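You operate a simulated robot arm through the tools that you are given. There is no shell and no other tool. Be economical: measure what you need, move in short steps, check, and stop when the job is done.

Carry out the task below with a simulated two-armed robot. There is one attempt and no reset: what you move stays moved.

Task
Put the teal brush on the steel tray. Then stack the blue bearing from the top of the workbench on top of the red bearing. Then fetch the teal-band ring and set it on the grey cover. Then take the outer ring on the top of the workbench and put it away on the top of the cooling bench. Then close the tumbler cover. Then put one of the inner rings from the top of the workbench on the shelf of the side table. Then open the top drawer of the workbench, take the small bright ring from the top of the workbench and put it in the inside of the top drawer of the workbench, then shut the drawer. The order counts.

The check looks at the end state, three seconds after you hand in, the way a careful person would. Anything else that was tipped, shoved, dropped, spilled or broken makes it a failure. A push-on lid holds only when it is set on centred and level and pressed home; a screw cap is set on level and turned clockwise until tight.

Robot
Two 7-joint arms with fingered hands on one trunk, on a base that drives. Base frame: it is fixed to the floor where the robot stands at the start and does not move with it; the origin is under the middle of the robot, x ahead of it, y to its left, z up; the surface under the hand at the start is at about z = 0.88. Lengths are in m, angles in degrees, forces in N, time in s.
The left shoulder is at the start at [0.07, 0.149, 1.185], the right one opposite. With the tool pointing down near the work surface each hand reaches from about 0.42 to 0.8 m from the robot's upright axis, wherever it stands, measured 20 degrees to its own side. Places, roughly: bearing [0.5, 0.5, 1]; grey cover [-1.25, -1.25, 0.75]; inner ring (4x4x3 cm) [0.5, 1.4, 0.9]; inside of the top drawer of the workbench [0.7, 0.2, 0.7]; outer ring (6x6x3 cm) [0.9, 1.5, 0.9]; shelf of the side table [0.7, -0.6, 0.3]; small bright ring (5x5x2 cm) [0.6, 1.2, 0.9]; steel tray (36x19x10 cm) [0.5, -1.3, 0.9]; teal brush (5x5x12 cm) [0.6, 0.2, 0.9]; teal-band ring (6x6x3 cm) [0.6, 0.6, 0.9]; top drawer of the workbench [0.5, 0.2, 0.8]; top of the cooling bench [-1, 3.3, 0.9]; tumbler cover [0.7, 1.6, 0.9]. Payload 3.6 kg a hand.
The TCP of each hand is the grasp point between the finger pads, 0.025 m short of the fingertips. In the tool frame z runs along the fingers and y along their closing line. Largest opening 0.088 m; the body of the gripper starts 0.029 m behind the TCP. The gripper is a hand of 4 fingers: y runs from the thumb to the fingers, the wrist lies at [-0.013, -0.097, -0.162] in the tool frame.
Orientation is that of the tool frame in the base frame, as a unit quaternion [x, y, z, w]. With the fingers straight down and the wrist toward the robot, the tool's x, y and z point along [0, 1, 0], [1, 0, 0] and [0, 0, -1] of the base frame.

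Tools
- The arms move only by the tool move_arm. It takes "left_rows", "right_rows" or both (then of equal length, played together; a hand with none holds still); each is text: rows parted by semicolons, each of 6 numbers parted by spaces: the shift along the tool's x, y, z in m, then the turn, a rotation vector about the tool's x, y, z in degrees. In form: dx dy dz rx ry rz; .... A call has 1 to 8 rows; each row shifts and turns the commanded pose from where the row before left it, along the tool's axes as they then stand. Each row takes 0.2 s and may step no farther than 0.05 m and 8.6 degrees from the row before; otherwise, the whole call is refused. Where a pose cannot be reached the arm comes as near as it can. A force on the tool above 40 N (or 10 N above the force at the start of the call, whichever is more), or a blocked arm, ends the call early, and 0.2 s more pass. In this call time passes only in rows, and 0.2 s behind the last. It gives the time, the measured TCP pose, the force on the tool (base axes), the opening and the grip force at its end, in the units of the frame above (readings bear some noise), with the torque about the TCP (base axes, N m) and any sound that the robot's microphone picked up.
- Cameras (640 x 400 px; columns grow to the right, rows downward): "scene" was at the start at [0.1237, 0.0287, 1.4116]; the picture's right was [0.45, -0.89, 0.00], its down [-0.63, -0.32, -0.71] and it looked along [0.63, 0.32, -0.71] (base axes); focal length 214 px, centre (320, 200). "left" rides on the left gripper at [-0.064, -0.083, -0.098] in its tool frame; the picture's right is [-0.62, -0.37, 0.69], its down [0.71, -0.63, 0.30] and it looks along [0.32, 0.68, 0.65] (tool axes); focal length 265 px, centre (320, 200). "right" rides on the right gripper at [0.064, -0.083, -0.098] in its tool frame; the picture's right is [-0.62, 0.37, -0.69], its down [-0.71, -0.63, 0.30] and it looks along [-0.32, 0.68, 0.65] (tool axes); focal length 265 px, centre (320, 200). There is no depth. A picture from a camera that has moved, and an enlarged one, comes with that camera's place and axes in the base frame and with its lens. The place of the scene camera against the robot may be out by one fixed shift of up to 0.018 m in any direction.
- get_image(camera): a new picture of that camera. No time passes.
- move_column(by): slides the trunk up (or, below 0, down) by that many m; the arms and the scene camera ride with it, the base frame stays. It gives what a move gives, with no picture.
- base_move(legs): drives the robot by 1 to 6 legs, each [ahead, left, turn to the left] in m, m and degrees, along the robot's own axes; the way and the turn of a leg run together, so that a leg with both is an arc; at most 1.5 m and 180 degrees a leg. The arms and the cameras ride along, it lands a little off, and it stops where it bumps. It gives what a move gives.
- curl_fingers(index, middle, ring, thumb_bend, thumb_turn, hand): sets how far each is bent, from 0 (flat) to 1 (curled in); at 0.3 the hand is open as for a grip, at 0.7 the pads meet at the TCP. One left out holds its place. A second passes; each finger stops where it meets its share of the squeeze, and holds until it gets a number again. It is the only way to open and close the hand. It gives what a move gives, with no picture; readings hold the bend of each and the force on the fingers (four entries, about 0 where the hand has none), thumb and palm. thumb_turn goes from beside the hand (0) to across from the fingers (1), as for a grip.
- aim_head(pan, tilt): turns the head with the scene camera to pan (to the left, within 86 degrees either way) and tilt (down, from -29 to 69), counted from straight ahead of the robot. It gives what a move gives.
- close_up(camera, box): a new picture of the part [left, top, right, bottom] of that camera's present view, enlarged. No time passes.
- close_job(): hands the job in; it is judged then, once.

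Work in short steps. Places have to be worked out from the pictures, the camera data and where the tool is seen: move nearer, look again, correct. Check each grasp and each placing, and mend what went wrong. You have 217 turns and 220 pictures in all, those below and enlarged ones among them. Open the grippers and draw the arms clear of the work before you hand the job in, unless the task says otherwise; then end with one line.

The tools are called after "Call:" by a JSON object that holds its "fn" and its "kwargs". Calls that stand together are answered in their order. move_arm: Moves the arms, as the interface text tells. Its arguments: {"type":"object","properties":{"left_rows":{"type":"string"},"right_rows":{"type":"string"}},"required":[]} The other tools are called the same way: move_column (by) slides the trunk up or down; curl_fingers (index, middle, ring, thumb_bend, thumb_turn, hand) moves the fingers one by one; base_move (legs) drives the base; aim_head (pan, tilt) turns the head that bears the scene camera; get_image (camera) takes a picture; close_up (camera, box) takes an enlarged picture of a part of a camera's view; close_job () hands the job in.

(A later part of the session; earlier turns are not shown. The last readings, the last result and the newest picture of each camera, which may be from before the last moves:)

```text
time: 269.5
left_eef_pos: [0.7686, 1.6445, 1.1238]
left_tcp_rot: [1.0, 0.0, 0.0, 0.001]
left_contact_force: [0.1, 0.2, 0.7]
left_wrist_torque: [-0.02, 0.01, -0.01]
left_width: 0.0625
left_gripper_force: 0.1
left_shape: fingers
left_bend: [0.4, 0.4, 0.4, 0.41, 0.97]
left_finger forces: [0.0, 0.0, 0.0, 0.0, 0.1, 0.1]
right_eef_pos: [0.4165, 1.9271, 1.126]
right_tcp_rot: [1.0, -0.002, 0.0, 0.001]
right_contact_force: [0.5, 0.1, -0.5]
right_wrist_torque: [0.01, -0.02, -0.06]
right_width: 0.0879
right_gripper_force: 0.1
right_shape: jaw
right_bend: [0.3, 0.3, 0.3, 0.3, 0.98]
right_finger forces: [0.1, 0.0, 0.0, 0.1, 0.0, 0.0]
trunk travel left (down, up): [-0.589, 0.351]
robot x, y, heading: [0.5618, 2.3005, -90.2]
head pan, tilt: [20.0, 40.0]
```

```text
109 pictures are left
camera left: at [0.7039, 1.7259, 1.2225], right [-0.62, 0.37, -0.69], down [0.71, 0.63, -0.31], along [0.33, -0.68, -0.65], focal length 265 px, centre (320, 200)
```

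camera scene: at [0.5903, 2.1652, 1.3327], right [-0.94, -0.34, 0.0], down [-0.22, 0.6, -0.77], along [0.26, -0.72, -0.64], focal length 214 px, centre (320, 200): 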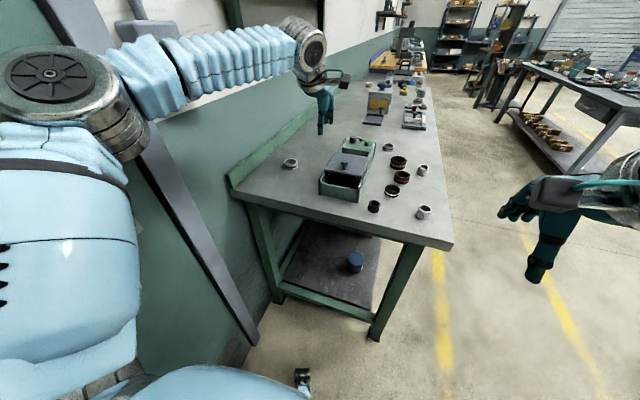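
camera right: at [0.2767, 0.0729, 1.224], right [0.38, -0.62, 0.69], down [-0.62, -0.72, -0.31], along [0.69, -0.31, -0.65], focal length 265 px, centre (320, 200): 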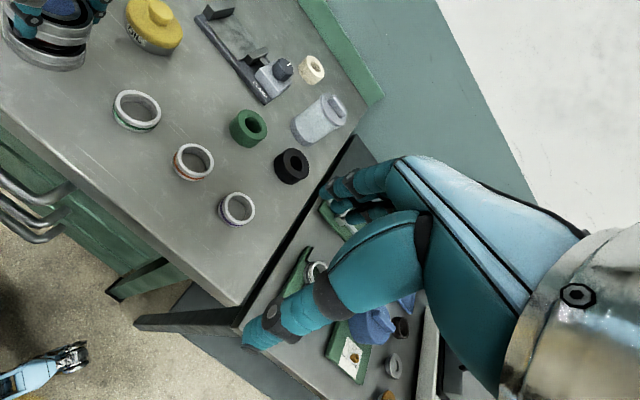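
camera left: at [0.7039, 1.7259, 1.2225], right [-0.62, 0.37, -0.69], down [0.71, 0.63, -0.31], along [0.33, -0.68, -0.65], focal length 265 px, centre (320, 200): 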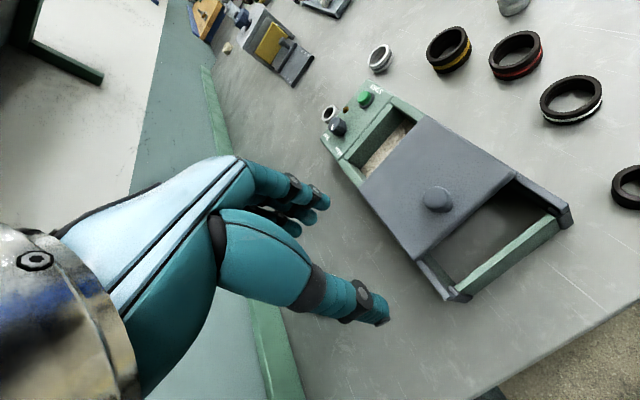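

The view from the bench end is clear: ring at about [0.95, 1.51], tumbler back edge at x ≈ 0.775. I drive 0.2 ahead and 0.05 left, then move the hand over the ring.

Call:
{"fn": "base_move", "kwargs": {"legs": [[0.19, 0.05, 0]]}}

Call:
{"fn": "curl_fingers", "kwargs": {"hand": "left", "index": 0.3, "middle": 0.3, "ring": 0.3, "thumb_bend": 0.3}}

Call:
{"fn": "move_arm", "kwargs": {"left_rows": "0.032 -0.016 0 0 0 0;0.032 -0.016 0 0 0 0;0.032 -0.016 0 0 0 0;0.032 -0.016 0 0 0 0;0 0 0.04 0 0 0"}}

Call:
{"fn": "get_image", "kwargs": {"camera": "left"}}

Call:
{"fn": "get_image", "kwargs": {"camera": "scene"}}

```text
time: 272.5
left_eef_pos: [0.8188, 1.4568, 1.1247]
left_tcp_rot: [1.0, 0.001, -0.001, 0.001]
left_contact_force: [0.5, 0.6, 0.1]
left_wrist_torque: [0.0, 0.01, -0.01]
left_width: 0.0623
left_gripper_force: 0.0
left_shape: fingers
left_bend: [0.4, 0.4, 0.4, 0.41, 0.97]
left_finger forces: [0.0, 0.0, 0.0, 0.0, 0.0, 0.0]
right_eef_pos: [0.4669, 1.7395, 1.1261]
right_tcp_rot: [1.0, -0.002, -0.001, 0.001]
right_contact_force: [0.5, -0.1, 0.1]
right_wrist_torque: [0.0, 0.01, -0.04]
right_width: 0.0878
right_gripper_force: 0.0
right_shape: jaw
right_bend: [0.3, 0.3, 0.3, 0.3, 0.98]
right_finger forces: [0.0, 0.0, 0.0, 0.0, 0.0, 0.1]
trunk travel left (down, up): [-0.589, 0.351]
robot x, y, heading: [0.6073, 2.1149, -90.1]
head pan, tilt: [20.0, 40.0]
```

```text
time: 273.5
left_eef_pos: [0.816, 1.4562, 1.1242]
left_tcp_rot: [1.0, 0.001, 0.001, 0.001]
left_contact_force: [-0.1, -0.3, 0.7]
left_wrist_torque: [-0.03, -0.01, 0.02]
left_width: 0.0846
left_gripper_force: 0.0
left_shape: fingers
left_bend: [0.3, 0.3, 0.3, 0.3, 0.97]
left_finger forces: [0.0, 0.1, 0.1, 0.1, 0.1, 0.0]
right_eef_pos: [0.4644, 1.7398, 1.1256]
right_tcp_rot: [1.0, -0.001, 0.0, 0.001]
right_contact_force: [0.3, -0.3, -0.5]
right_wrist_torque: [0.0, -0.02, 0.0]
right_width: 0.0875
right_gripper_force: 0.0
right_shape: jaw
right_bend: [0.3, 0.3, 0.3, 0.3, 0.98]
right_finger forces: [0.0, 0.1, 0.0, 0.1, 0.0, 0.1]
trunk travel left (down, up): [-0.589, 0.351]
robot x, y, heading: [0.6132, 2.1103, -90.2]
head pan, tilt: [20.0, 40.0]
```

```text
time: 274.7
left_eef_pos: [0.8967, 1.453, 1.0555]
left_tcp_rot: [0.993, -0.03, 0.104, -0.046]
left_contact_force: [-0.2, -0.9, 0.0]
left_wrist_torque: [0.03, -0.1, 0.04]
left_width: 0.085
left_gripper_force: 0.1
left_shape: fingers
left_bend: [0.3, 0.3, 0.3, 0.3, 0.98]
left_finger forces: [0.0, 0.0, 0.0, 0.0, 0.0, 0.1]
right_eef_pos: [0.4166, 1.6992, 1.1062]
right_tcp_rot: [0.998, 0.028, -0.049, 0.031]
right_contact_force: [-2.0, -0.6, 0.7]
right_wrist_torque: [0.02, -0.13, 0.05]
right_width: 0.088
right_gripper_force: 0.0
right_shape: jaw
right_bend: [0.3, 0.3, 0.3, 0.3, 0.97]
right_finger forces: [0.0, 0.1, 0.0, 0.1, 0.0, 0.0]
trunk travel left (down, up): [-0.589, 0.351]
robot x, y, heading: [0.5925, 2.0827, -91.8]
head pan, tilt: [20.0, 40.0]
stopped in row 5 (left hand): the arm was blocked; the commanded pose is now the measured one
```

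```text
108 pictures are left
camera left: at [0.8186, 1.5303, 1.1463], right [-0.44, 0.47, -0.77], down [0.79, 0.6, -0.09], along [0.42, -0.65, -0.64], focal length 265 px, centre (320, 200)
```

left: 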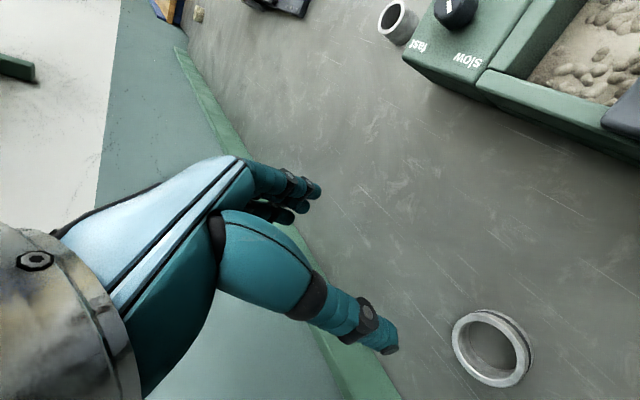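

```text
107 pictures are left
camera scene: at [0.5416, 1.7849, 1.3076], right [-0.95, -0.3, -0.09], down [-0.16, 0.7, -0.7], along [0.28, -0.64, -0.71], focal length 214 px, centre (320, 200)
```

scene: 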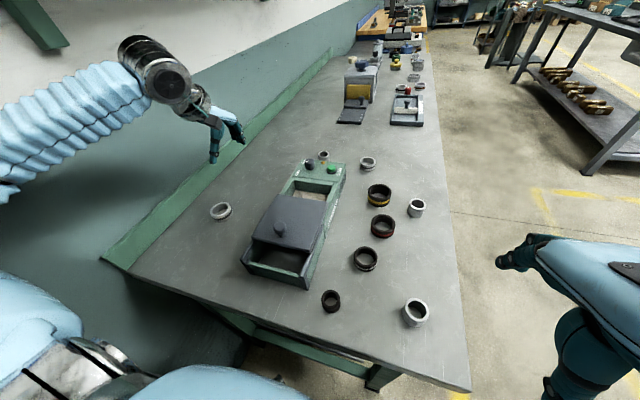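

The arm was blocked and the body seems pushed; the elbow likely met the wall. I draw the left hand back and up gently and read the state.

Call:
{"fn": "move_arm", "kwargs": {"left_rows": "-0.02 0 -0.01 0 0 0;-0.03 0 -0.01 0 0 0;-0.03 0 -0.01 0 0 0"}}

Call:
{"fn": "get_image", "kwargs": {"camera": "scene"}}

```text
time: 275.1
left_eef_pos: [0.7997, 1.4795, 1.1832]
left_tcp_rot: [0.968, -0.096, 0.203, 0.111]
left_contact_force: [-7.3, -8.5, -3.2]
left_wrist_torque: [0.47, -0.53, 0.44]
left_width: 0.0848
left_gripper_force: 0.0
left_shape: fingers
left_bend: [0.3, 0.3, 0.3, 0.3, 0.97]
left_finger forces: [0.0, 0.0, 0.1, 0.0, 0.0, 0.0]
right_eef_pos: [0.3472, 1.7497, 1.152]
right_tcp_rot: [0.999, -0.035, 0.005, 0.01]
right_contact_force: [1.1, 1.4, 2.3]
right_wrist_torque: [0.02, 0.18, -0.11]
right_width: 0.0878
right_gripper_force: 0.1
right_shape: jaw
right_bend: [0.3, 0.3, 0.3, 0.3, 0.98]
right_finger forces: [0.0, 0.0, 0.0, 0.0, 0.0, 0.1]
trunk travel left (down, up): [-0.589, 0.351]
robot x, y, heading: [0.5628, 2.0759, -97.7]
head pan, tilt: [20.0, 40.0]
stopped in row 1 (left hand): the arm was blocked; the commanded pose is now the measured one
```

```text
106 pictures are left
camera scene: at [0.4553, 1.7882, 1.3186], right [-0.98, -0.15, -0.11], down [-0.04, 0.74, -0.67], along [0.18, -0.65, -0.74], focal length 214 px, centre (320, 200)
```

scene: 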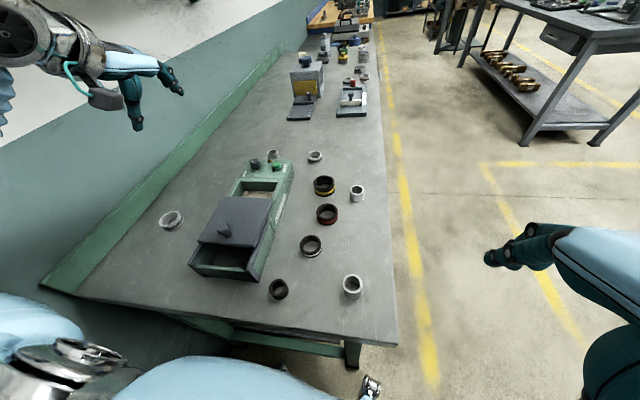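

The body is leaning from the wall contact. I back the base away from wall and bench to free it.

Call:
{"fn": "base_move", "kwargs": {"legs": [[-0.1, -0.15, 0]]}}

Call:
{"fn": "get_image", "kwargs": {"camera": "scene"}}

```text
time: 275.8
left_eef_pos: [0.991, 1.5596, 1.1179]
left_tcp_rot: [0.986, -0.052, 0.109, 0.119]
left_contact_force: [-4.4, 1.5, 2.5]
left_wrist_torque: [0.07, -0.22, 0.15]
left_width: 0.0848
left_gripper_force: 0.1
left_shape: fingers
left_bend: [0.3, 0.3, 0.3, 0.3, 0.98]
left_finger forces: [0.0, 0.0, 0.0, 0.1, 0.0, 0.0]
right_eef_pos: [0.4206, 1.824, 1.1933]
right_tcp_rot: [0.959, -0.242, -0.003, 0.145]
right_contact_force: [-2.6, 5.7, 3.1]
right_wrist_torque: [-0.2, -0.21, 0.19]
right_width: 0.0882
right_gripper_force: 0.0
right_shape: jaw
right_bend: [0.3, 0.3, 0.3, 0.3, 0.97]
right_finger forces: [0.0, 0.0, 0.1, 0.0, 0.1, 0.0]
trunk travel left (down, up): [-0.589, 0.351]
robot x, y, heading: [0.5326, 2.054, -105.2]
head pan, tilt: [20.0, 40.0]
stopped in leg 1: the robot was blocked; the commanded pose is now the measured one
```

```text
105 pictures are left
camera scene: at [0.5824, 1.965, 1.3293], right [-0.84, -0.55, 0.03], down [-0.35, 0.49, -0.8], along [0.43, -0.68, -0.6], focal length 214 px, centre (320, 200)
```

scene: 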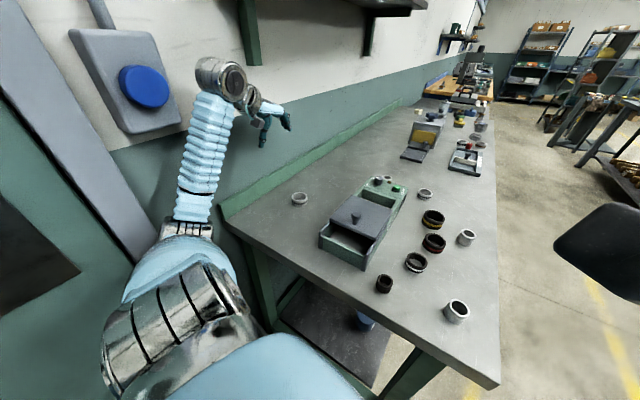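

The body swung back upright; the left elbow is by the wall. I strafe to the right (away from the wall).

Call:
{"fn": "base_move", "kwargs": {"legs": [[0, -0.12, 0]]}}

Call:
{"fn": "get_image", "kwargs": {"camera": "scene"}}

```text
time: 276.5
left_eef_pos: [0.9559, 1.7297, 1.1707]
left_tcp_rot: [0.967, -0.092, 0.13, 0.199]
left_contact_force: [2.0, 2.8, 2.3]
left_wrist_torque: [0.02, 0.14, -0.11]
left_width: 0.0851
left_gripper_force: 0.1
left_shape: fingers
left_bend: [0.3, 0.3, 0.3, 0.3, 0.97]
left_finger forces: [0.1, 0.0, 0.1, 0.0, 0.1, 0.0]
right_eef_pos: [0.3293, 1.9485, 1.1727]
right_tcp_rot: [0.908, -0.38, 0.03, 0.175]
right_contact_force: [-96.4, -9.6, 67.6]
right_wrist_torque: [6.74, -8.9, 8.19]
right_width: 0.0879
right_gripper_force: 0.1
right_shape: jaw
right_bend: [0.3, 0.3, 0.3, 0.3, 0.98]
right_finger forces: [0.0, 0.0, 0.1, 0.1, 0.0, 0.0]
trunk travel left (down, up): [-0.589, 0.351]
robot x, y, heading: [0.5594, 2.0786, -102.3]
head pan, tilt: [20.0, 40.0]
stopped in leg 1: the robot was blocked; the commanded pose is now the measured one
```

```text
104 pictures are left
camera scene: at [0.5037, 1.9748, 1.3179], right [-0.98, -0.17, -0.04], down [-0.07, 0.62, -0.78], along [0.16, -0.77, -0.62], focal length 214 px, centre (320, 200)
```

scene: 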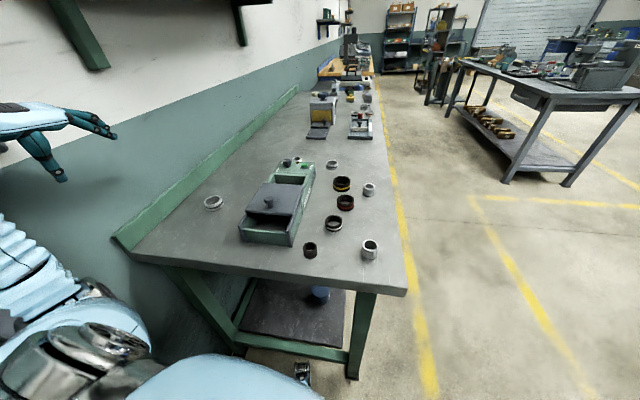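

The body is wobbling; I let it settle with a harmless head move and look at the readings.

Call:
{"fn": "aim_head", "kwargs": {"pan": 40, "tilt": 30}}

Call:
{"fn": "aim_head", "kwargs": {"pan": 20, "tilt": 40}}

Call:
{"fn": "get_image", "kwargs": {"camera": "scene"}}

```text
time: 277.3
left_eef_pos: [1.0194, 1.5538, 1.1201]
left_tcp_rot: [0.987, -0.069, 0.091, 0.112]
left_contact_force: [-1.2, 4.5, 0.1]
left_wrist_torque: [-0.2, -0.1, 0.0]
left_width: 0.0851
left_gripper_force: 0.0
left_shape: fingers
left_bend: [0.3, 0.3, 0.3, 0.3, 0.98]
left_finger forces: [0.0, 0.1, 0.1, 0.1, 0.0, 0.0]
right_eef_pos: [0.3985, 1.7601, 1.1769]
right_tcp_rot: [0.926, -0.37, -0.042, 0.063]
right_contact_force: [-1.6, 5.4, 0.6]
right_wrist_torque: [-0.25, -0.11, 0.12]
right_width: 0.088
right_gripper_force: 0.0
right_shape: jaw
right_bend: [0.3, 0.3, 0.3, 0.3, 0.97]
right_finger forces: [0.0, 0.0, 0.1, 0.0, 0.0, 0.0]
trunk travel left (down, up): [-0.589, 0.351]
robot x, y, heading: [0.5566, 2.061, -102.2]
head pan, tilt: [40.0, 30.0]
```

```text
time: 278.2
left_eef_pos: [1.0009, 1.649, 1.1254]
left_tcp_rot: [0.983, -0.048, 0.125, 0.123]
left_contact_force: [-0.7, 0.9, -0.7]
left_wrist_torque: [-0.05, -0.01, -0.04]
left_width: 0.0849
left_gripper_force: 0.0
left_shape: fingers
left_bend: [0.3, 0.3, 0.3, 0.3, 0.98]
left_finger forces: [0.0, 0.1, 0.0, 0.1, 0.0, 0.1]
right_eef_pos: [0.3776, 1.8561, 1.1454]
right_tcp_rot: [0.934, -0.354, -0.023, 0.047]
right_contact_force: [-1.8, 0.0, 0.4]
right_wrist_torque: [-0.07, -0.12, 0.09]
right_width: 0.0878
right_gripper_force: 0.1
right_shape: jaw
right_bend: [0.3, 0.3, 0.3, 0.3, 0.98]
right_finger forces: [0.1, 0.0, 0.0, 0.0, 0.0, 0.0]
trunk travel left (down, up): [-0.589, 0.351]
robot x, y, heading: [0.5637, 2.0992, -101.7]
head pan, tilt: [20.0, 40.0]
```

```text
103 pictures are left
camera scene: at [0.5319, 2.0226, 1.3253], right [-0.99, -0.16, -0.02], down [-0.08, 0.59, -0.8], along [0.14, -0.79, -0.6], focal length 214 px, centre (320, 200)
```

scene: 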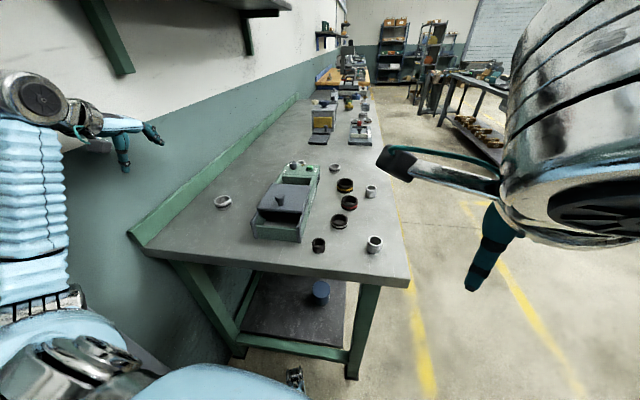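

It has settled upright, objects undisturbed. I try moving the base a little away from wall again.

Call:
{"fn": "base_move", "kwargs": {"legs": [[0, -0.08, 0]]}}

Call:
{"fn": "get_image", "kwargs": {"camera": "scene"}}

```text
time: 278.9
left_eef_pos: [0.8871, 1.6031, 1.1539]
left_tcp_rot: [0.941, -0.177, 0.157, 0.242]
left_contact_force: [-4.5, -3.5, -1.3]
left_wrist_torque: [0.05, -0.2, 0.19]
left_width: 0.085
left_gripper_force: 0.1
left_shape: fingers
left_bend: [0.3, 0.3, 0.3, 0.3, 0.98]
left_finger forces: [0.0, 0.1, 0.0, 0.1, 0.0, 0.1]
right_eef_pos: [0.296, 1.886, 1.1669]
right_tcp_rot: [0.844, -0.498, 0.04, 0.196]
right_contact_force: [-2.2, -0.9, -1.0]
right_wrist_torque: [-0.04, -0.09, 0.11]
right_width: 0.0878
right_gripper_force: 0.2
right_shape: jaw
right_bend: [0.3, 0.3, 0.3, 0.3, 0.98]
right_finger forces: [0.0, 0.0, 0.0, 0.0, 0.0, 0.0]
trunk travel left (down, up): [-0.589, 0.351]
robot x, y, heading: [0.6101, 2.0742, -116.2]
head pan, tilt: [20.0, 40.0]
stopped in leg 1: the robot was blocked; the commanded pose is now the measured one
```

```text
102 pictures are left
camera scene: at [0.5096, 1.8563, 1.2993], right [-0.99, 0.11, -0.05], down [0.11, 0.69, -0.72], along [-0.05, -0.72, -0.7], focal length 214 px, centre (320, 200)
```

scene: 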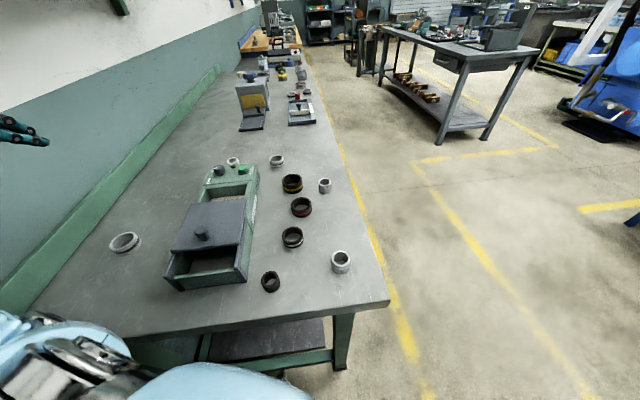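

I let it settle and look left at what it is caught on.

Call:
{"fn": "aim_head", "kwargs": {"pan": 80, "tilt": 40}}

Call:
{"fn": "get_image", "kwargs": {"camera": "scene"}}

Call:
{"fn": "get_image", "kwargs": {"camera": "left"}}

```text
time: 280.2
left_eef_pos: [0.9907, 1.6354, 1.1441]
left_tcp_rot: [0.974, -0.114, 0.109, 0.159]
left_contact_force: [0.5, -0.7, -0.1]
left_wrist_torque: [-0.04, 0.01, -0.02]
left_width: 0.0849
left_gripper_force: 0.0
left_shape: fingers
left_bend: [0.3, 0.3, 0.3, 0.3, 0.98]
left_finger forces: [0.1, 0.0, 0.1, 0.1, 0.1, 0.0]
right_eef_pos: [0.3788, 1.8917, 1.1946]
right_tcp_rot: [0.884, -0.441, -0.017, 0.151]
right_contact_force: [0.6, -0.1, 0.5]
right_wrist_torque: [0.04, 0.06, -0.05]
right_width: 0.0882
right_gripper_force: 0.1
right_shape: jaw
right_bend: [0.3, 0.3, 0.3, 0.3, 0.98]
right_finger forces: [0.0, 0.0, 0.0, 0.0, 0.0, 0.0]
trunk travel left (down, up): [-0.589, 0.351]
robot x, y, heading: [0.5894, 2.0956, -110.0]
head pan, tilt: [80.0, 40.0]
```

```text
101 pictures are left
camera scene: at [0.659, 1.9873, 1.3309], right [-0.5, -0.86, 0.0], down [-0.56, 0.33, -0.76], along [0.65, -0.38, -0.65], focal length 214 px, centre (320, 200)
```

scene: 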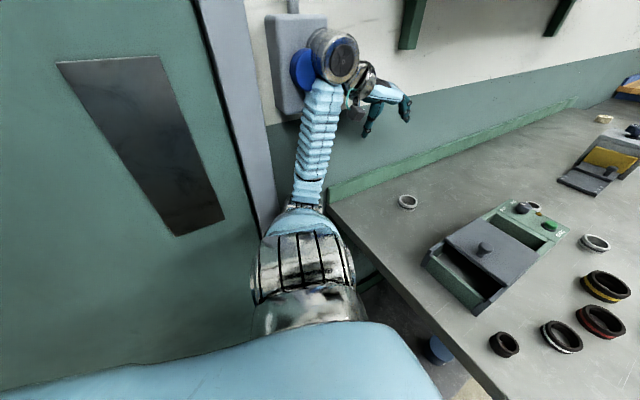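

```text
100 pictures are left
camera left: at [0.9336, 1.7563, 1.1949], right [-0.37, 0.22, -0.9], down [0.89, 0.35, -0.28], along [0.25, -0.91, -0.33], focal length 265 px, centre (320, 200)
```

left: 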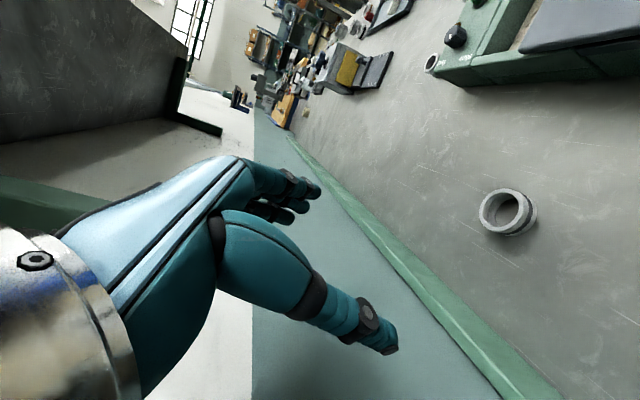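

The left wrist is up against a switch box on the wall. I ease the hand away from the wall in small steps.

Call:
{"fn": "move_arm", "kwargs": {"left_rows": "-0.01 0.0025 -0.002 0 0 0;-0.01 0.0025 -0.002 0 0 0;-0.01 0.0025 -0.002 0 0 0;-0.01 0.0025 -0.002 0 0 0"}}

Call:
{"fn": "get_image", "kwargs": {"camera": "scene"}}

```text
time: 281.2
left_eef_pos: [0.9333, 1.6521, 1.1569]
left_tcp_rot: [0.972, -0.114, 0.117, 0.167]
left_contact_force: [0.0, -0.3, -0.4]
left_wrist_torque: [-0.01, 0.01, -0.04]
left_width: 0.0848
left_gripper_force: 0.1
left_shape: fingers
left_bend: [0.3, 0.3, 0.3, 0.3, 0.98]
left_finger forces: [0.0, 0.1, 0.0, 0.1, 0.1, 0.0]
right_eef_pos: [0.3643, 1.907, 1.1959]
right_tcp_rot: [0.884, -0.442, -0.006, 0.154]
right_contact_force: [-1.4, -0.4, -0.7]
right_wrist_torque: [-0.05, -0.02, 0.03]
right_width: 0.088
right_gripper_force: 0.1
right_shape: jaw
right_bend: [0.3, 0.3, 0.3, 0.3, 0.98]
right_finger forces: [0.0, 0.1, 0.1, 0.0, 0.0, 0.0]
trunk travel left (down, up): [-0.589, 0.351]
robot x, y, heading: [0.5913, 2.0964, -110.8]
head pan, tilt: [80.0, 40.0]
```

```text
99 pictures are left
camera scene: at [0.6456, 1.9999, 1.333], right [-0.51, -0.86, 0.0], down [-0.55, 0.32, -0.77], along [0.66, -0.39, -0.64], focal length 214 px, centre (320, 200)
```

scene: 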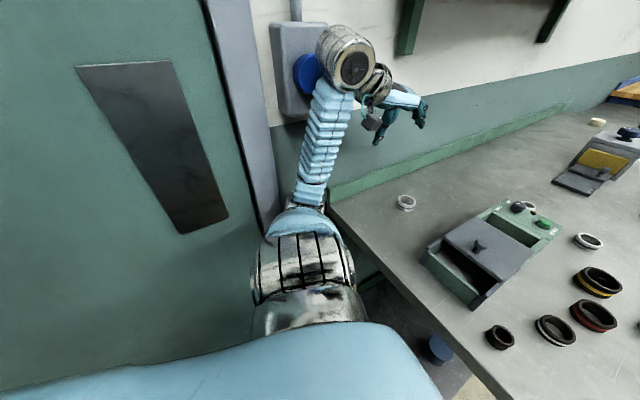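

Moving freely now. A bit further from the wall.

Call:
{"fn": "move_arm", "kwargs": {"left_rows": "-0.015 0.004 -0.003 0 0 0;-0.015 0.004 -0.003 0 0 0;-0.015 0.004 -0.003 0 0 0;-0.015 0.004 -0.003 0 0 0;-0.015 0.004 -0.003 0 0 0"}}

Call:
{"fn": "get_image", "kwargs": {"camera": "scene"}}

```text
time: 282.4
left_eef_pos: [0.8564, 1.6501, 1.1553]
left_tcp_rot: [0.973, -0.114, 0.116, 0.165]
left_contact_force: [-0.2, -0.6, 0.5]
left_wrist_torque: [0.0, 0.04, 0.02]
left_width: 0.0851
left_gripper_force: 0.1
left_shape: fingers
left_bend: [0.3, 0.3, 0.3, 0.3, 0.98]
left_finger forces: [0.0, 0.0, 0.0, 0.1, 0.0, 0.0]
right_eef_pos: [0.3656, 1.9036, 1.1958]
right_tcp_rot: [0.883, -0.442, -0.008, 0.155]
right_contact_force: [1.0, -0.1, -0.7]
right_wrist_torque: [-0.02, -0.01, 0.0]
right_width: 0.088
right_gripper_force: 0.0
right_shape: jaw
right_bend: [0.3, 0.3, 0.3, 0.3, 0.98]
right_finger forces: [0.0, 0.0, 0.0, 0.0, 0.0, 0.0]
trunk travel left (down, up): [-0.589, 0.351]
robot x, y, heading: [0.5911, 2.0982, -110.4]
head pan, tilt: [80.0, 40.0]
```

```text
98 pictures are left
camera scene: at [0.6477, 1.998, 1.3327], right [-0.51, -0.86, 0.0], down [-0.55, 0.33, -0.77], along [0.66, -0.39, -0.64], focal length 214 px, centre (320, 200)
```

scene: 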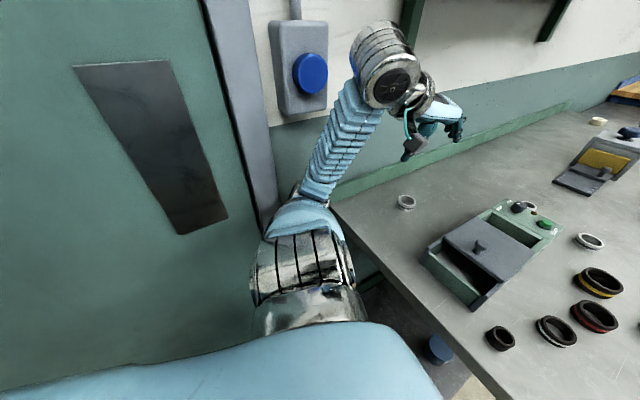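

Free and stable. I now level the hand and bring it in front of the left shoulder, so the arm is compact before re-positioning the base.

Call:
{"fn": "move_arm", "kwargs": {"left_rows": "-0.01 0 0 4.1 -4.1 1.65;-0.01 0 0 4.1 -4.1 1.65;-0.01 0 0 4.1 -4.1 1.65;-0.01 0 0 4.1 -4.1 1.65;-0.03 0.02 0 0 0 0;-0.03 0.02 0 0 0 0;-0.03 0.02 0 0 0 0;-0.03 0.02 0 0 0 0"}}

Call:
{"fn": "get_image", "kwargs": {"camera": "scene"}}

```text
time: 284.2
left_eef_pos: [0.6708, 1.6308, 1.1504]
left_tcp_rot: [0.985, -0.174, 0.006, 0.002]
left_contact_force: [6.5, 5.4, 6.7]
left_wrist_torque: [-0.36, 0.38, -0.05]
left_width: 0.085
left_gripper_force: 0.1
left_shape: fingers
left_bend: [0.3, 0.3, 0.3, 0.3, 0.98]
left_finger forces: [0.0, 0.0, 0.1, 0.1, 0.0, 0.0]
right_eef_pos: [0.3579, 1.9082, 1.1939]
right_tcp_rot: [0.884, -0.442, -0.003, 0.154]
right_contact_force: [0.9, 1.2, 0.8]
right_wrist_torque: [-0.07, 0.05, -0.06]
right_width: 0.0882
right_gripper_force: 0.0
right_shape: jaw
right_bend: [0.3, 0.3, 0.3, 0.3, 0.98]
right_finger forces: [0.1, 0.0, 0.0, 0.0, 0.0, 0.0]
trunk travel left (down, up): [-0.589, 0.351]
robot x, y, heading: [0.5888, 2.0963, -110.4]
head pan, tilt: [80.0, 40.0]
```

```text
97 pictures are left
camera scene: at [0.6391, 2.0015, 1.3338], right [-0.51, -0.86, 0.0], down [-0.55, 0.32, -0.77], along [0.67, -0.39, -0.64], focal length 214 px, centre (320, 200)
```

scene: 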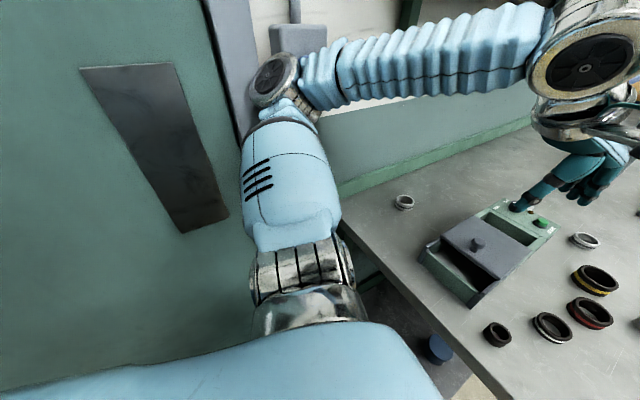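

The elbow sticks out toward the wall. I strafe away from the wall now that nothing is jammed.

Call:
{"fn": "base_move", "kwargs": {"legs": [[0, -0.15, 0]]}}

```text
time: 286.8
left_eef_pos: [0.5408, 1.68, 1.1474]
left_tcp_rot: [0.985, -0.175, 0.0, 0.001]
left_contact_force: [0.2, -0.8, -0.3]
left_wrist_torque: [-0.01, -0.03, -0.03]
left_width: 0.085
left_gripper_force: 0.1
left_shape: fingers
left_bend: [0.3, 0.3, 0.3, 0.3, 0.98]
left_finger forces: [0.0, 0.0, 0.1, 0.0, 0.1, 0.1]
right_eef_pos: [0.2278, 1.9567, 1.1947]
right_tcp_rot: [0.884, -0.442, -0.008, 0.154]
right_contact_force: [0.1, -0.5, -0.2]
right_wrist_torque: [-0.02, -0.02, 0.02]
right_width: 0.088
right_gripper_force: 0.1
right_shape: jaw
right_bend: [0.3, 0.3, 0.3, 0.3, 0.98]
right_finger forces: [0.0, 0.0, 0.0, 0.0, 0.1, 0.1]
trunk travel left (down, up): [-0.589, 0.351]
robot x, y, heading: [0.4464, 2.1471, -110.5]
head pan, tilt: [80.0, 40.0]
```

Free again. Plan: use the right hand instead, with the robot turned more toward the wall so both elbows are clear. First I straighten the right hand.

Call:
{"fn": "move_arm", "kwargs": {"right_rows": "0 0.02 0 3.57 -0.43 -6.64;0 0.02 0 3.57 -0.43 -6.64;0 0.02 0 3.57 -0.43 -6.64;0 0.02 0 3.57 -0.43 -6.64;0 0.02 0 3.57 -0.43 -6.64;-0.02 0.03 0 0 0 0;-0.02 0.03 0 0 0 0"}}

Call:
{"fn": "aim_head", "kwargs": {"pan": 0, "tilt": 40}}

Call:
{"fn": "get_image", "kwargs": {"camera": "scene"}}

```text
time: 288.4
left_eef_pos: [0.5386, 1.6775, 1.1478]
left_tcp_rot: [0.985, -0.175, 0.002, 0.001]
left_contact_force: [0.6, -0.4, 0.4]
left_wrist_torque: [0.02, -0.02, 0.0]
left_width: 0.085
left_gripper_force: 0.1
left_shape: fingers
left_bend: [0.3, 0.3, 0.3, 0.3, 0.98]
left_finger forces: [0.0, 0.0, 0.0, 0.1, 0.0, 0.1]
right_eef_pos: [0.1045, 1.8395, 1.2128]
right_tcp_rot: [0.985, -0.17, 0.001, 0.001]
right_contact_force: [0.3, -0.3, 0.2]
right_wrist_torque: [0.02, 0.03, 0.02]
right_width: 0.088
right_gripper_force: 0.1
right_shape: jaw
right_bend: [0.3, 0.3, 0.3, 0.3, 0.98]
right_finger forces: [0.1, 0.0, 0.1, 0.0, 0.0, 0.1]
trunk travel left (down, up): [-0.589, 0.351]
robot x, y, heading: [0.4503, 2.1497, -110.3]
head pan, tilt: [80.0, 40.0]
```

```text
time: 289.9
left_eef_pos: [0.5394, 1.6798, 1.1476]
left_tcp_rot: [0.985, -0.174, 0.001, 0.001]
left_contact_force: [0.0, 0.3, -0.2]
left_wrist_torque: [0.0, 0.03, 0.03]
left_width: 0.0849
left_gripper_force: 0.0
left_shape: fingers
left_bend: [0.3, 0.3, 0.3, 0.3, 0.98]
left_finger forces: [0.0, 0.0, 0.0, 0.0, 0.0, 0.0]
right_eef_pos: [0.1061, 1.84, 1.2127]
right_tcp_rot: [0.985, -0.17, 0.0, 0.001]
right_contact_force: [-0.4, -0.7, -0.6]
right_wrist_torque: [-0.01, -0.02, 0.01]
right_width: 0.0879
right_gripper_force: 0.2
right_shape: jaw
right_bend: [0.3, 0.3, 0.3, 0.3, 0.98]
right_finger forces: [0.1, 0.1, 0.0, 0.0, 0.0, 0.0]
trunk travel left (down, up): [-0.589, 0.351]
robot x, y, heading: [0.4524, 2.1468, -110.5]
head pan, tilt: [0.0, 40.0]
```

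```text
96 pictures are left
camera scene: at [0.4029, 2.0144, 1.3327], right [-0.94, 0.35, 0.0], down [0.22, 0.6, -0.77], along [-0.27, -0.72, -0.64], focal length 214 px, centre (320, 200)
```

scene: 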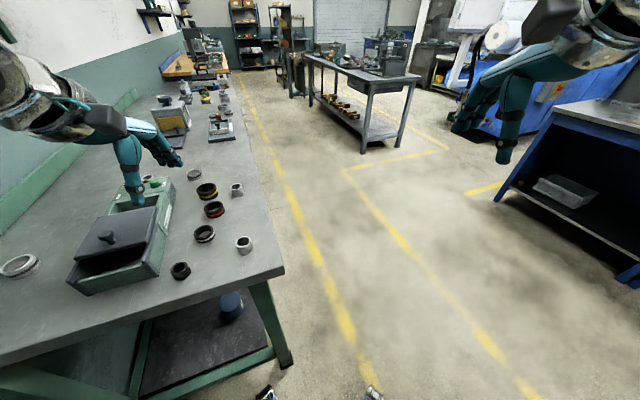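

All stable. I tuck the left hand back a little, back off, turn left to heading about -43°, and look before approaching.

Call:
{"fn": "move_arm", "kwargs": {"left_rows": "-0.02 -0.035 0 0 0 0;-0.02 -0.035 0 0 0 0"}}

Call:
{"fn": "base_move", "kwargs": {"legs": [[-0.15, 0, 0], [0, 0, 67.5]]}}

Call:
{"fn": "get_image", "kwargs": {"camera": "scene"}}

```text
time: 290.5
left_eef_pos: [0.5256, 1.7613, 1.1472]
left_tcp_rot: [0.985, -0.174, 0.0, 0.002]
left_contact_force: [0.3, -0.4, 0.3]
left_wrist_torque: [-0.01, 0.0, -0.01]
left_width: 0.0849
left_gripper_force: 0.2
left_shape: fingers
left_bend: [0.3, 0.3, 0.3, 0.3, 0.98]
left_finger forces: [0.0, 0.0, 0.1, 0.1, 0.0, 0.0]
right_eef_pos: [0.1068, 1.8411, 1.2138]
right_tcp_rot: [0.985, -0.17, 0.0, 0.002]
right_contact_force: [-0.9, 0.8, 0.8]
right_wrist_torque: [0.03, -0.01, 0.01]
right_width: 0.0878
right_gripper_force: 0.0
right_shape: jaw
right_bend: [0.3, 0.3, 0.3, 0.3, 0.98]
right_finger forces: [0.0, 0.0, 0.0, 0.0, 0.0, 0.0]
trunk travel left (down, up): [-0.589, 0.351]
robot x, y, heading: [0.4519, 2.1485, -110.5]
head pan, tilt: [0.0, 40.0]
```

```text
time: 300.6
left_eef_pos: [0.8923, 2.214, 1.1475]
left_tcp_rot: [0.914, 0.405, 0.001, 0.0]
left_contact_force: [0.0, 0.8, -0.5]
left_wrist_torque: [0.01, 0.0, -0.01]
left_width: 0.0851
left_gripper_force: 0.0
left_shape: fingers
left_bend: [0.3, 0.3, 0.3, 0.3, 0.98]
left_finger forces: [0.1, 0.1, 0.1, 0.1, 0.0, 0.0]
right_eef_pos: [0.6585, 1.855, 1.2125]
right_tcp_rot: [0.913, 0.409, 0.0, 0.001]
right_contact_force: [-0.1, -0.1, 0.4]
right_wrist_torque: [-0.03, -0.03, -0.01]
right_width: 0.088
right_gripper_force: 0.0
right_shape: jaw
right_bend: [0.3, 0.3, 0.3, 0.3, 0.98]
right_finger forces: [0.0, 0.1, 0.0, 0.0, 0.0, 0.1]
trunk travel left (down, up): [-0.589, 0.351]
robot x, y, heading: [0.5008, 2.2866, -42.6]
head pan, tilt: [0.0, 40.0]
```

```text
95 pictures are left
camera scene: at [0.6019, 2.1902, 1.3327], right [-0.68, -0.74, 0.0], down [-0.47, 0.43, -0.77], along [0.56, -0.52, -0.64], focal length 214 px, centre (320, 200)
```

scene: 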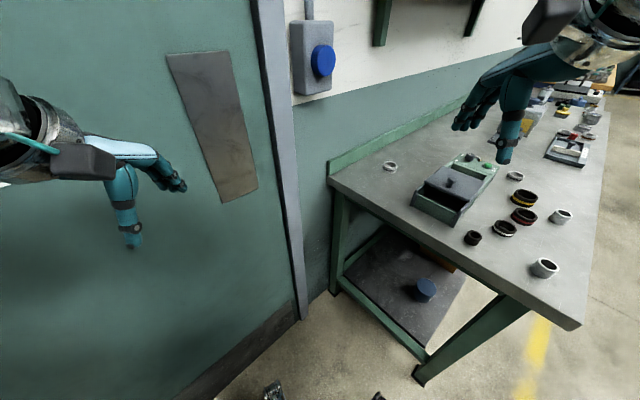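

Clear view. I approach diagonally 0.22 m.

Call:
{"fn": "base_move", "kwargs": {"legs": [[0.22, -0.05, 0]]}}

Call:
{"fn": "get_image", "kwargs": {"camera": "right"}}

Call:
{"fn": "get_image", "kwargs": {"camera": "scene"}}

```text
time: 303.4
left_eef_pos: [0.9842, 2.0576, 1.1461]
left_tcp_rot: [0.919, 0.395, -0.002, -0.003]
left_contact_force: [-28.2, 0.9, 1.2]
left_wrist_torque: [-0.02, -0.5, -0.35]
left_width: 0.0851
left_gripper_force: 14.8
left_shape: fingers
left_bend: [0.3, 0.32, 0.46, 0.3, 0.98]
left_finger forces: [0.0, 6.8, 22.2, 0.0, 0.1, 0.0]
right_eef_pos: [0.7597, 1.7005, 1.2144]
right_tcp_rot: [0.912, 0.41, 0.004, 0.003]
right_contact_force: [0.5, -0.2, -0.7]
right_wrist_torque: [0.0, 0.01, 0.01]
right_width: 0.0879
right_gripper_force: 0.1
right_shape: jaw
right_bend: [0.3, 0.3, 0.3, 0.3, 0.98]
right_finger forces: [0.1, 0.0, 0.1, 0.0, 0.0, 0.1]
trunk travel left (down, up): [-0.589, 0.351]
robot x, y, heading: [0.6062, 2.1342, -42.4]
head pan, tilt: [0.0, 40.0]
stopped in leg 1: the force on the tool passed its limit at 44 N (the readings are from after the stop); the commanded pose is now the measured one
```

```text
94 pictures are left
camera right: at [0.7398, 1.8059, 1.3123], right [-0.14, -0.71, 0.69], down [-0.94, -0.12, -0.31], along [0.3, -0.7, -0.65], focal length 265 px, centre (320, 200)
```

right: 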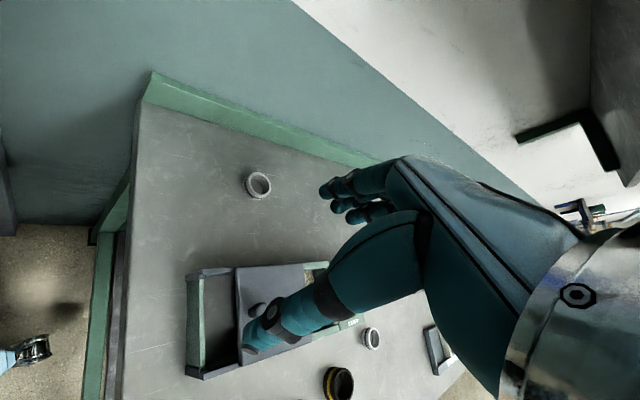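

```text
93 pictures are left
camera scene: at [0.7014, 2.0372, 1.3336], right [-0.68, -0.74, 0.0], down [-0.47, 0.43, -0.77], along [0.57, -0.52, -0.64], focal length 214 px, centre (320, 200)
```

scene: 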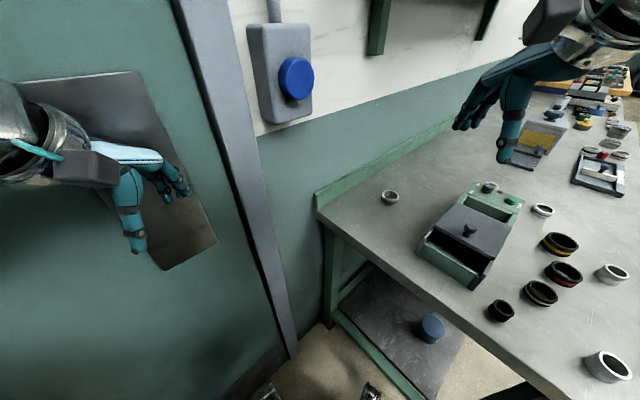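

The left fingers touched the door plate lightly. I pull the left hand back and up.

Call:
{"fn": "move_arm", "kwargs": {"left_rows": "0 -0.03 -0.01 0 0 0;0 -0.03 -0.02 0 0 0;0 -0.03 -0.02 0 0 0"}}

Call:
{"fn": "base_move", "kwargs": {"legs": [[0.035, 0, 0]]}}

```text
time: 304.2
left_eef_pos: [0.9279, 2.1169, 1.1947]
left_tcp_rot: [0.917, 0.398, -0.004, -0.005]
left_contact_force: [0.6, -0.2, -0.3]
left_wrist_torque: [-0.02, 0.01, -0.05]
left_width: 0.0852
left_gripper_force: 0.1
left_shape: fingers
left_bend: [0.3, 0.3, 0.3, 0.3, 0.98]
left_finger forces: [0.1, 0.1, 0.1, 0.1, 0.0, 0.0]
right_eef_pos: [0.7664, 1.6991, 1.2128]
right_tcp_rot: [0.912, 0.409, 0.001, 0.002]
right_contact_force: [-0.6, 0.0, -0.2]
right_wrist_torque: [-0.01, 0.01, 0.01]
right_width: 0.088
right_gripper_force: 0.0
right_shape: jaw
right_bend: [0.3, 0.3, 0.3, 0.3, 0.98]
right_finger forces: [0.0, 0.0, 0.1, 0.0, 0.0, 0.0]
trunk travel left (down, up): [-0.589, 0.351]
robot x, y, heading: [0.6056, 2.1379, -42.6]
head pan, tilt: [0.0, 40.0]
```

```text
time: 305.4
left_eef_pos: [0.955, 2.0929, 1.193]
left_tcp_rot: [0.917, 0.4, -0.005, -0.005]
left_contact_force: [-0.4, 0.2, -0.7]
left_wrist_torque: [-0.01, 0.02, 0.0]
left_width: 0.0849
left_gripper_force: 0.1
left_shape: fingers
left_bend: [0.3, 0.3, 0.3, 0.3, 0.98]
left_finger forces: [0.0, 0.1, 0.0, 0.1, 0.1, 0.0]
right_eef_pos: [0.7938, 1.6765, 1.2122]
right_tcp_rot: [0.912, 0.41, 0.0, 0.001]
right_contact_force: [-0.3, -0.1, 0.2]
right_wrist_torque: [-0.03, 0.02, 0.02]
right_width: 0.0881
right_gripper_force: 0.1
right_shape: jaw
right_bend: [0.3, 0.3, 0.3, 0.3, 0.98]
right_finger forces: [0.0, 0.0, 0.0, 0.0, 0.1, 0.0]
trunk travel left (down, up): [-0.589, 0.351]
robot x, y, heading: [0.6368, 2.108, -42.7]
head pan, tilt: [0.0, 40.0]
```

Robot at (0.637, 2.108). I extend the right hand over the ring (≈[0.945, 1.53]) and come down part way.

Call:
{"fn": "move_arm", "kwargs": {"right_rows": "-0.001 0.042 0 0 0 0;-0.001 0.042 0 0 0 0;-0.001 0.042 0 0 0 0;-0.001 0.042 0 0 0 0;-0.001 0.042 0 0 0 0;0 0 0.05 0 0 0;0 0 0.05 0 0 0;0 0 0.05 0 0 0"}}

Call:
{"fn": "get_image", "kwargs": {"camera": "right"}}

Call:
{"fn": "get_image", "kwargs": {"camera": "scene"}}

```text
time: 307.1
left_eef_pos: [0.9542, 2.093, 1.195]
left_tcp_rot: [0.917, 0.399, -0.003, -0.004]
left_contact_force: [1.0, 0.3, -0.5]
left_wrist_torque: [0.0, -0.02, 0.02]
left_width: 0.0852
left_gripper_force: 0.1
left_shape: fingers
left_bend: [0.3, 0.3, 0.3, 0.3, 0.98]
left_finger forces: [0.0, 0.1, 0.0, 0.0, 0.0, 0.0]
right_eef_pos: [0.9462, 1.5314, 1.0625]
right_tcp_rot: [0.912, 0.41, 0.0, 0.001]
right_contact_force: [0.1, -0.3, 0.4]
right_wrist_torque: [0.02, 0.0, -0.01]
right_width: 0.088
right_gripper_force: 0.0
right_shape: jaw
right_bend: [0.3, 0.3, 0.3, 0.3, 0.98]
right_finger forces: [0.1, 0.1, 0.0, 0.0, 0.0, 0.0]
trunk travel left (down, up): [-0.589, 0.351]
robot x, y, heading: [0.6358, 2.1125, -42.6]
head pan, tilt: [0.0, 40.0]
```

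```text
92 pictures are left
camera right: at [0.9269, 1.6368, 1.1612], right [-0.14, -0.71, 0.69], down [-0.94, -0.12, -0.31], along [0.3, -0.7, -0.65], focal length 265 px, centre (320, 200)
```

right: 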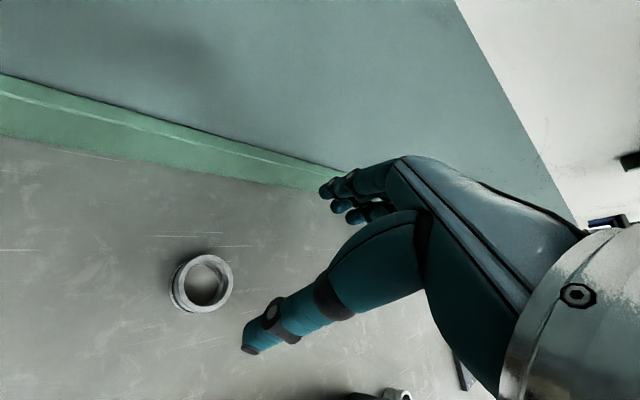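

```text
91 pictures are left
camera scene: at [0.7369, 2.0102, 1.3327], right [-0.68, -0.74, 0.0], down [-0.47, 0.43, -0.77], along [0.57, -0.52, -0.64], focal length 214 px, centre (320, 200)
```

scene: 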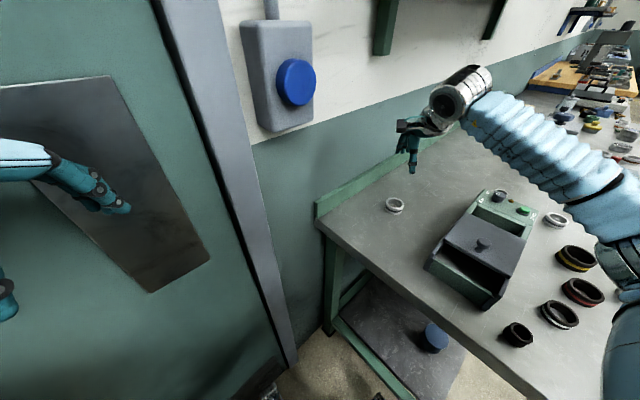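

The ring is at [0.946, 1.535], right below. I descend to grasp height.

Call:
{"fn": "move_arm", "kwargs": {"right_rows": "0.002 -0.002 0.045 0 0 0;0 0 0.045 0 0 0;0 0 0.04 0 0 0;0 0 0.023 0 0 0"}}

Call:
{"fn": "get_image", "kwargs": {"camera": "right"}}

```text
time: 308.1
left_eef_pos: [0.9547, 2.0941, 1.1949]
left_tcp_rot: [0.917, 0.399, -0.004, -0.005]
left_contact_force: [0.0, 0.0, 0.6]
left_wrist_torque: [-0.01, -0.02, -0.03]
left_width: 0.0849
left_gripper_force: 0.1
left_shape: fingers
left_bend: [0.3, 0.3, 0.3, 0.3, 0.98]
left_finger forces: [0.0, 0.0, 0.0, 0.1, 0.0, 0.1]
right_eef_pos: [0.9459, 1.5354, 0.9091]
right_tcp_rot: [0.912, 0.41, 0.001, 0.0]
right_contact_force: [-0.1, -0.6, 0.0]
right_wrist_torque: [-0.03, -0.01, 0.03]
right_width: 0.0879
right_gripper_force: 0.1
right_shape: jaw
right_bend: [0.3, 0.3, 0.3, 0.3, 0.98]
right_finger forces: [0.0, 0.1, 0.1, 0.0, 0.0, 0.0]
trunk travel left (down, up): [-0.589, 0.351]
robot x, y, heading: [0.6383, 2.108, -42.6]
head pan, tilt: [0.0, 40.0]
```

```text
90 pictures are left
camera right: at [0.9269, 1.6399, 1.0078], right [-0.14, -0.71, 0.69], down [-0.94, -0.12, -0.31], along [0.3, -0.7, -0.65], focal length 265 px, centre (320, 200)
```

right: 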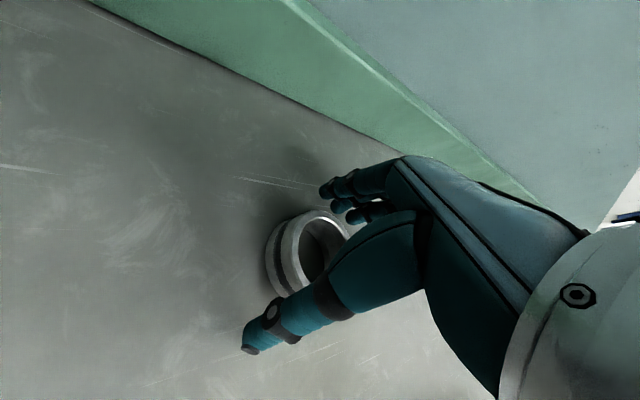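

The ring is between thumb and fingers. I close and lift.

Call:
{"fn": "curl_fingers", "kwargs": {"hand": "right", "index": 0.7, "middle": 0.7, "ring": 0.7, "thumb_bend": 0.7}}

Call:
{"fn": "move_arm", "kwargs": {"right_rows": "0 0 -0.02 0 0 0;0 0 -0.045 0 0 0;0 0 -0.05 0 0 0;0 0 -0.05 0 0 0;0 -0.04 -0.02 0 0 0;0 -0.04 0 0 0 0;0 -0.04 0 0 0 0;0 -0.04 0 0 0 0"}}

Call:
{"fn": "get_image", "kwargs": {"camera": "right"}}

```text
time: 309.1
left_eef_pos: [0.9538, 2.0935, 1.1956]
left_tcp_rot: [0.917, 0.399, -0.004, -0.005]
left_contact_force: [-0.4, -0.2, -0.1]
left_wrist_torque: [0.01, 0.01, 0.0]
left_width: 0.0853
left_gripper_force: 0.2
left_shape: fingers
left_bend: [0.3, 0.3, 0.3, 0.3, 0.98]
left_finger forces: [0.0, 0.0, 0.1, 0.0, 0.0, 0.0]
right_eef_pos: [0.9453, 1.5353, 0.9104]
right_tcp_rot: [0.912, 0.41, 0.001, 0.002]
right_contact_force: [0.0, 0.4, 0.3]
right_wrist_torque: [-0.08, -0.02, 0.02]
right_width: 0.0384
right_gripper_force: 17.8
right_shape: fingers
right_bend: [0.6, 0.6, 0.63, 0.49, 0.94]
right_finger forces: [5.1, 7.9, 4.6, 0.0, 17.6, 0.1]
trunk travel left (down, up): [-0.589, 0.351]
robot x, y, heading: [0.6367, 2.1104, -42.5]
head pan, tilt: [0.0, 40.0]
```

```text
time: 310.9
left_eef_pos: [0.9533, 2.0963, 1.1938]
left_tcp_rot: [0.917, 0.399, -0.003, -0.004]
left_contact_force: [-0.1, 0.7, 0.3]
left_wrist_torque: [-0.02, -0.05, -0.01]
left_width: 0.0854
left_gripper_force: 0.1
left_shape: fingers
left_bend: [0.3, 0.3, 0.3, 0.3, 0.98]
left_finger forces: [0.1, 0.1, 0.1, 0.0, 0.1, 0.1]
right_eef_pos: [0.8239, 1.6445, 1.0966]
right_tcp_rot: [0.912, 0.41, 0.001, 0.002]
right_contact_force: [0.2, 0.1, -1.4]
right_wrist_torque: [-0.02, -0.01, -0.01]
right_width: 0.0383
right_gripper_force: 17.5
right_shape: fingers
right_bend: [0.6, 0.6, 0.64, 0.49, 0.94]
right_finger forces: [5.1, 7.8, 4.7, 0.0, 17.7, 0.0]
trunk travel left (down, up): [-0.589, 0.351]
robot x, y, heading: [0.635, 2.111, -42.5]
head pan, tilt: [0.0, 40.0]
```

```text
89 pictures are left
camera right: at [0.8053, 1.7486, 1.1939], right [-0.14, -0.71, 0.69], down [-0.94, -0.12, -0.31], along [0.3, -0.7, -0.65], focal length 265 px, centre (320, 200)
```

right: 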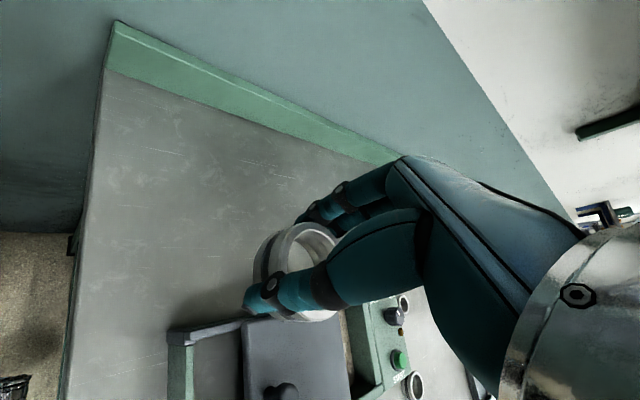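

The ring is held. I back away diagonally, turn around toward the cooling bench, and look.

Call:
{"fn": "base_move", "kwargs": {"legs": [[-0.65, 0, 0], [0, 0, 175]]}}

Call:
{"fn": "aim_head", "kwargs": {"pan": 0, "tilt": 25}}

Call:
{"fn": "get_image", "kwargs": {"camera": "scene"}}

```text
time: 338.7
left_eef_pos: [-0.1598, 2.6043, 1.1945]
left_tcp_rot: [-0.347, 0.938, -0.005, 0.003]
left_contact_force: [-0.5, 0.6, -0.5]
left_wrist_torque: [-0.02, -0.01, 0.0]
left_width: 0.0852
left_gripper_force: 0.1
left_shape: fingers
left_bend: [0.3, 0.3, 0.3, 0.3, 0.98]
left_finger forces: [0.0, 0.0, 0.1, 0.0, 0.0, 0.0]
right_eef_pos: [0.0182, 3.039, 1.095]
right_tcp_rot: [-0.358, 0.934, 0.001, 0.0]
right_contact_force: [-0.2, 0.9, -1.5]
right_wrist_torque: [0.0, 0.0, 0.03]
right_width: 0.0362
right_gripper_force: 16.0
right_shape: fingers
right_bend: [0.62, 0.61, 0.64, 0.49, 0.94]
right_finger forces: [4.9, 6.9, 5.3, 0.0, 15.6, 0.0]
trunk travel left (down, up): [-0.589, 0.351]
robot x, y, heading: [0.1558, 2.5529, 131.0]
head pan, tilt: [0.0, 40.0]
```

```text
time: 339.4
left_eef_pos: [-0.1586, 2.6038, 1.1945]
left_tcp_rot: [-0.347, 0.938, -0.004, 0.003]
left_contact_force: [0.3, 0.0, 0.1]
left_wrist_torque: [0.01, -0.01, 0.02]
left_width: 0.0852
left_gripper_force: 0.1
left_shape: fingers
left_bend: [0.3, 0.3, 0.3, 0.3, 0.98]
left_finger forces: [0.1, 0.0, 0.1, 0.1, 0.0, 0.1]
right_eef_pos: [0.0169, 3.039, 1.0949]
right_tcp_rot: [-0.358, 0.934, 0.001, -0.001]
right_contact_force: [0.5, 0.1, -2.0]
right_wrist_torque: [0.02, 0.02, 0.01]
right_width: 0.0359
right_gripper_force: 17.0
right_shape: fingers
right_bend: [0.62, 0.61, 0.64, 0.49, 0.94]
right_finger forces: [4.9, 7.0, 5.3, 0.0, 15.6, 0.1]
trunk travel left (down, up): [-0.589, 0.351]
robot x, y, heading: [0.1528, 2.5543, 130.8]
head pan, tilt: [0.0, 25.0]
```

```text
88 pictures are left
camera scene: at [0.0606, 2.6519, 1.3559], right [0.75, 0.66, 0.0], down [0.28, -0.32, -0.91], along [-0.6, 0.68, -0.42], focal length 214 px, centre (320, 200)
```

scene: 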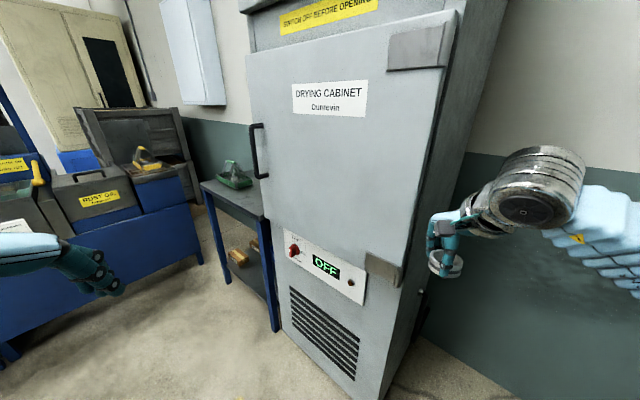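

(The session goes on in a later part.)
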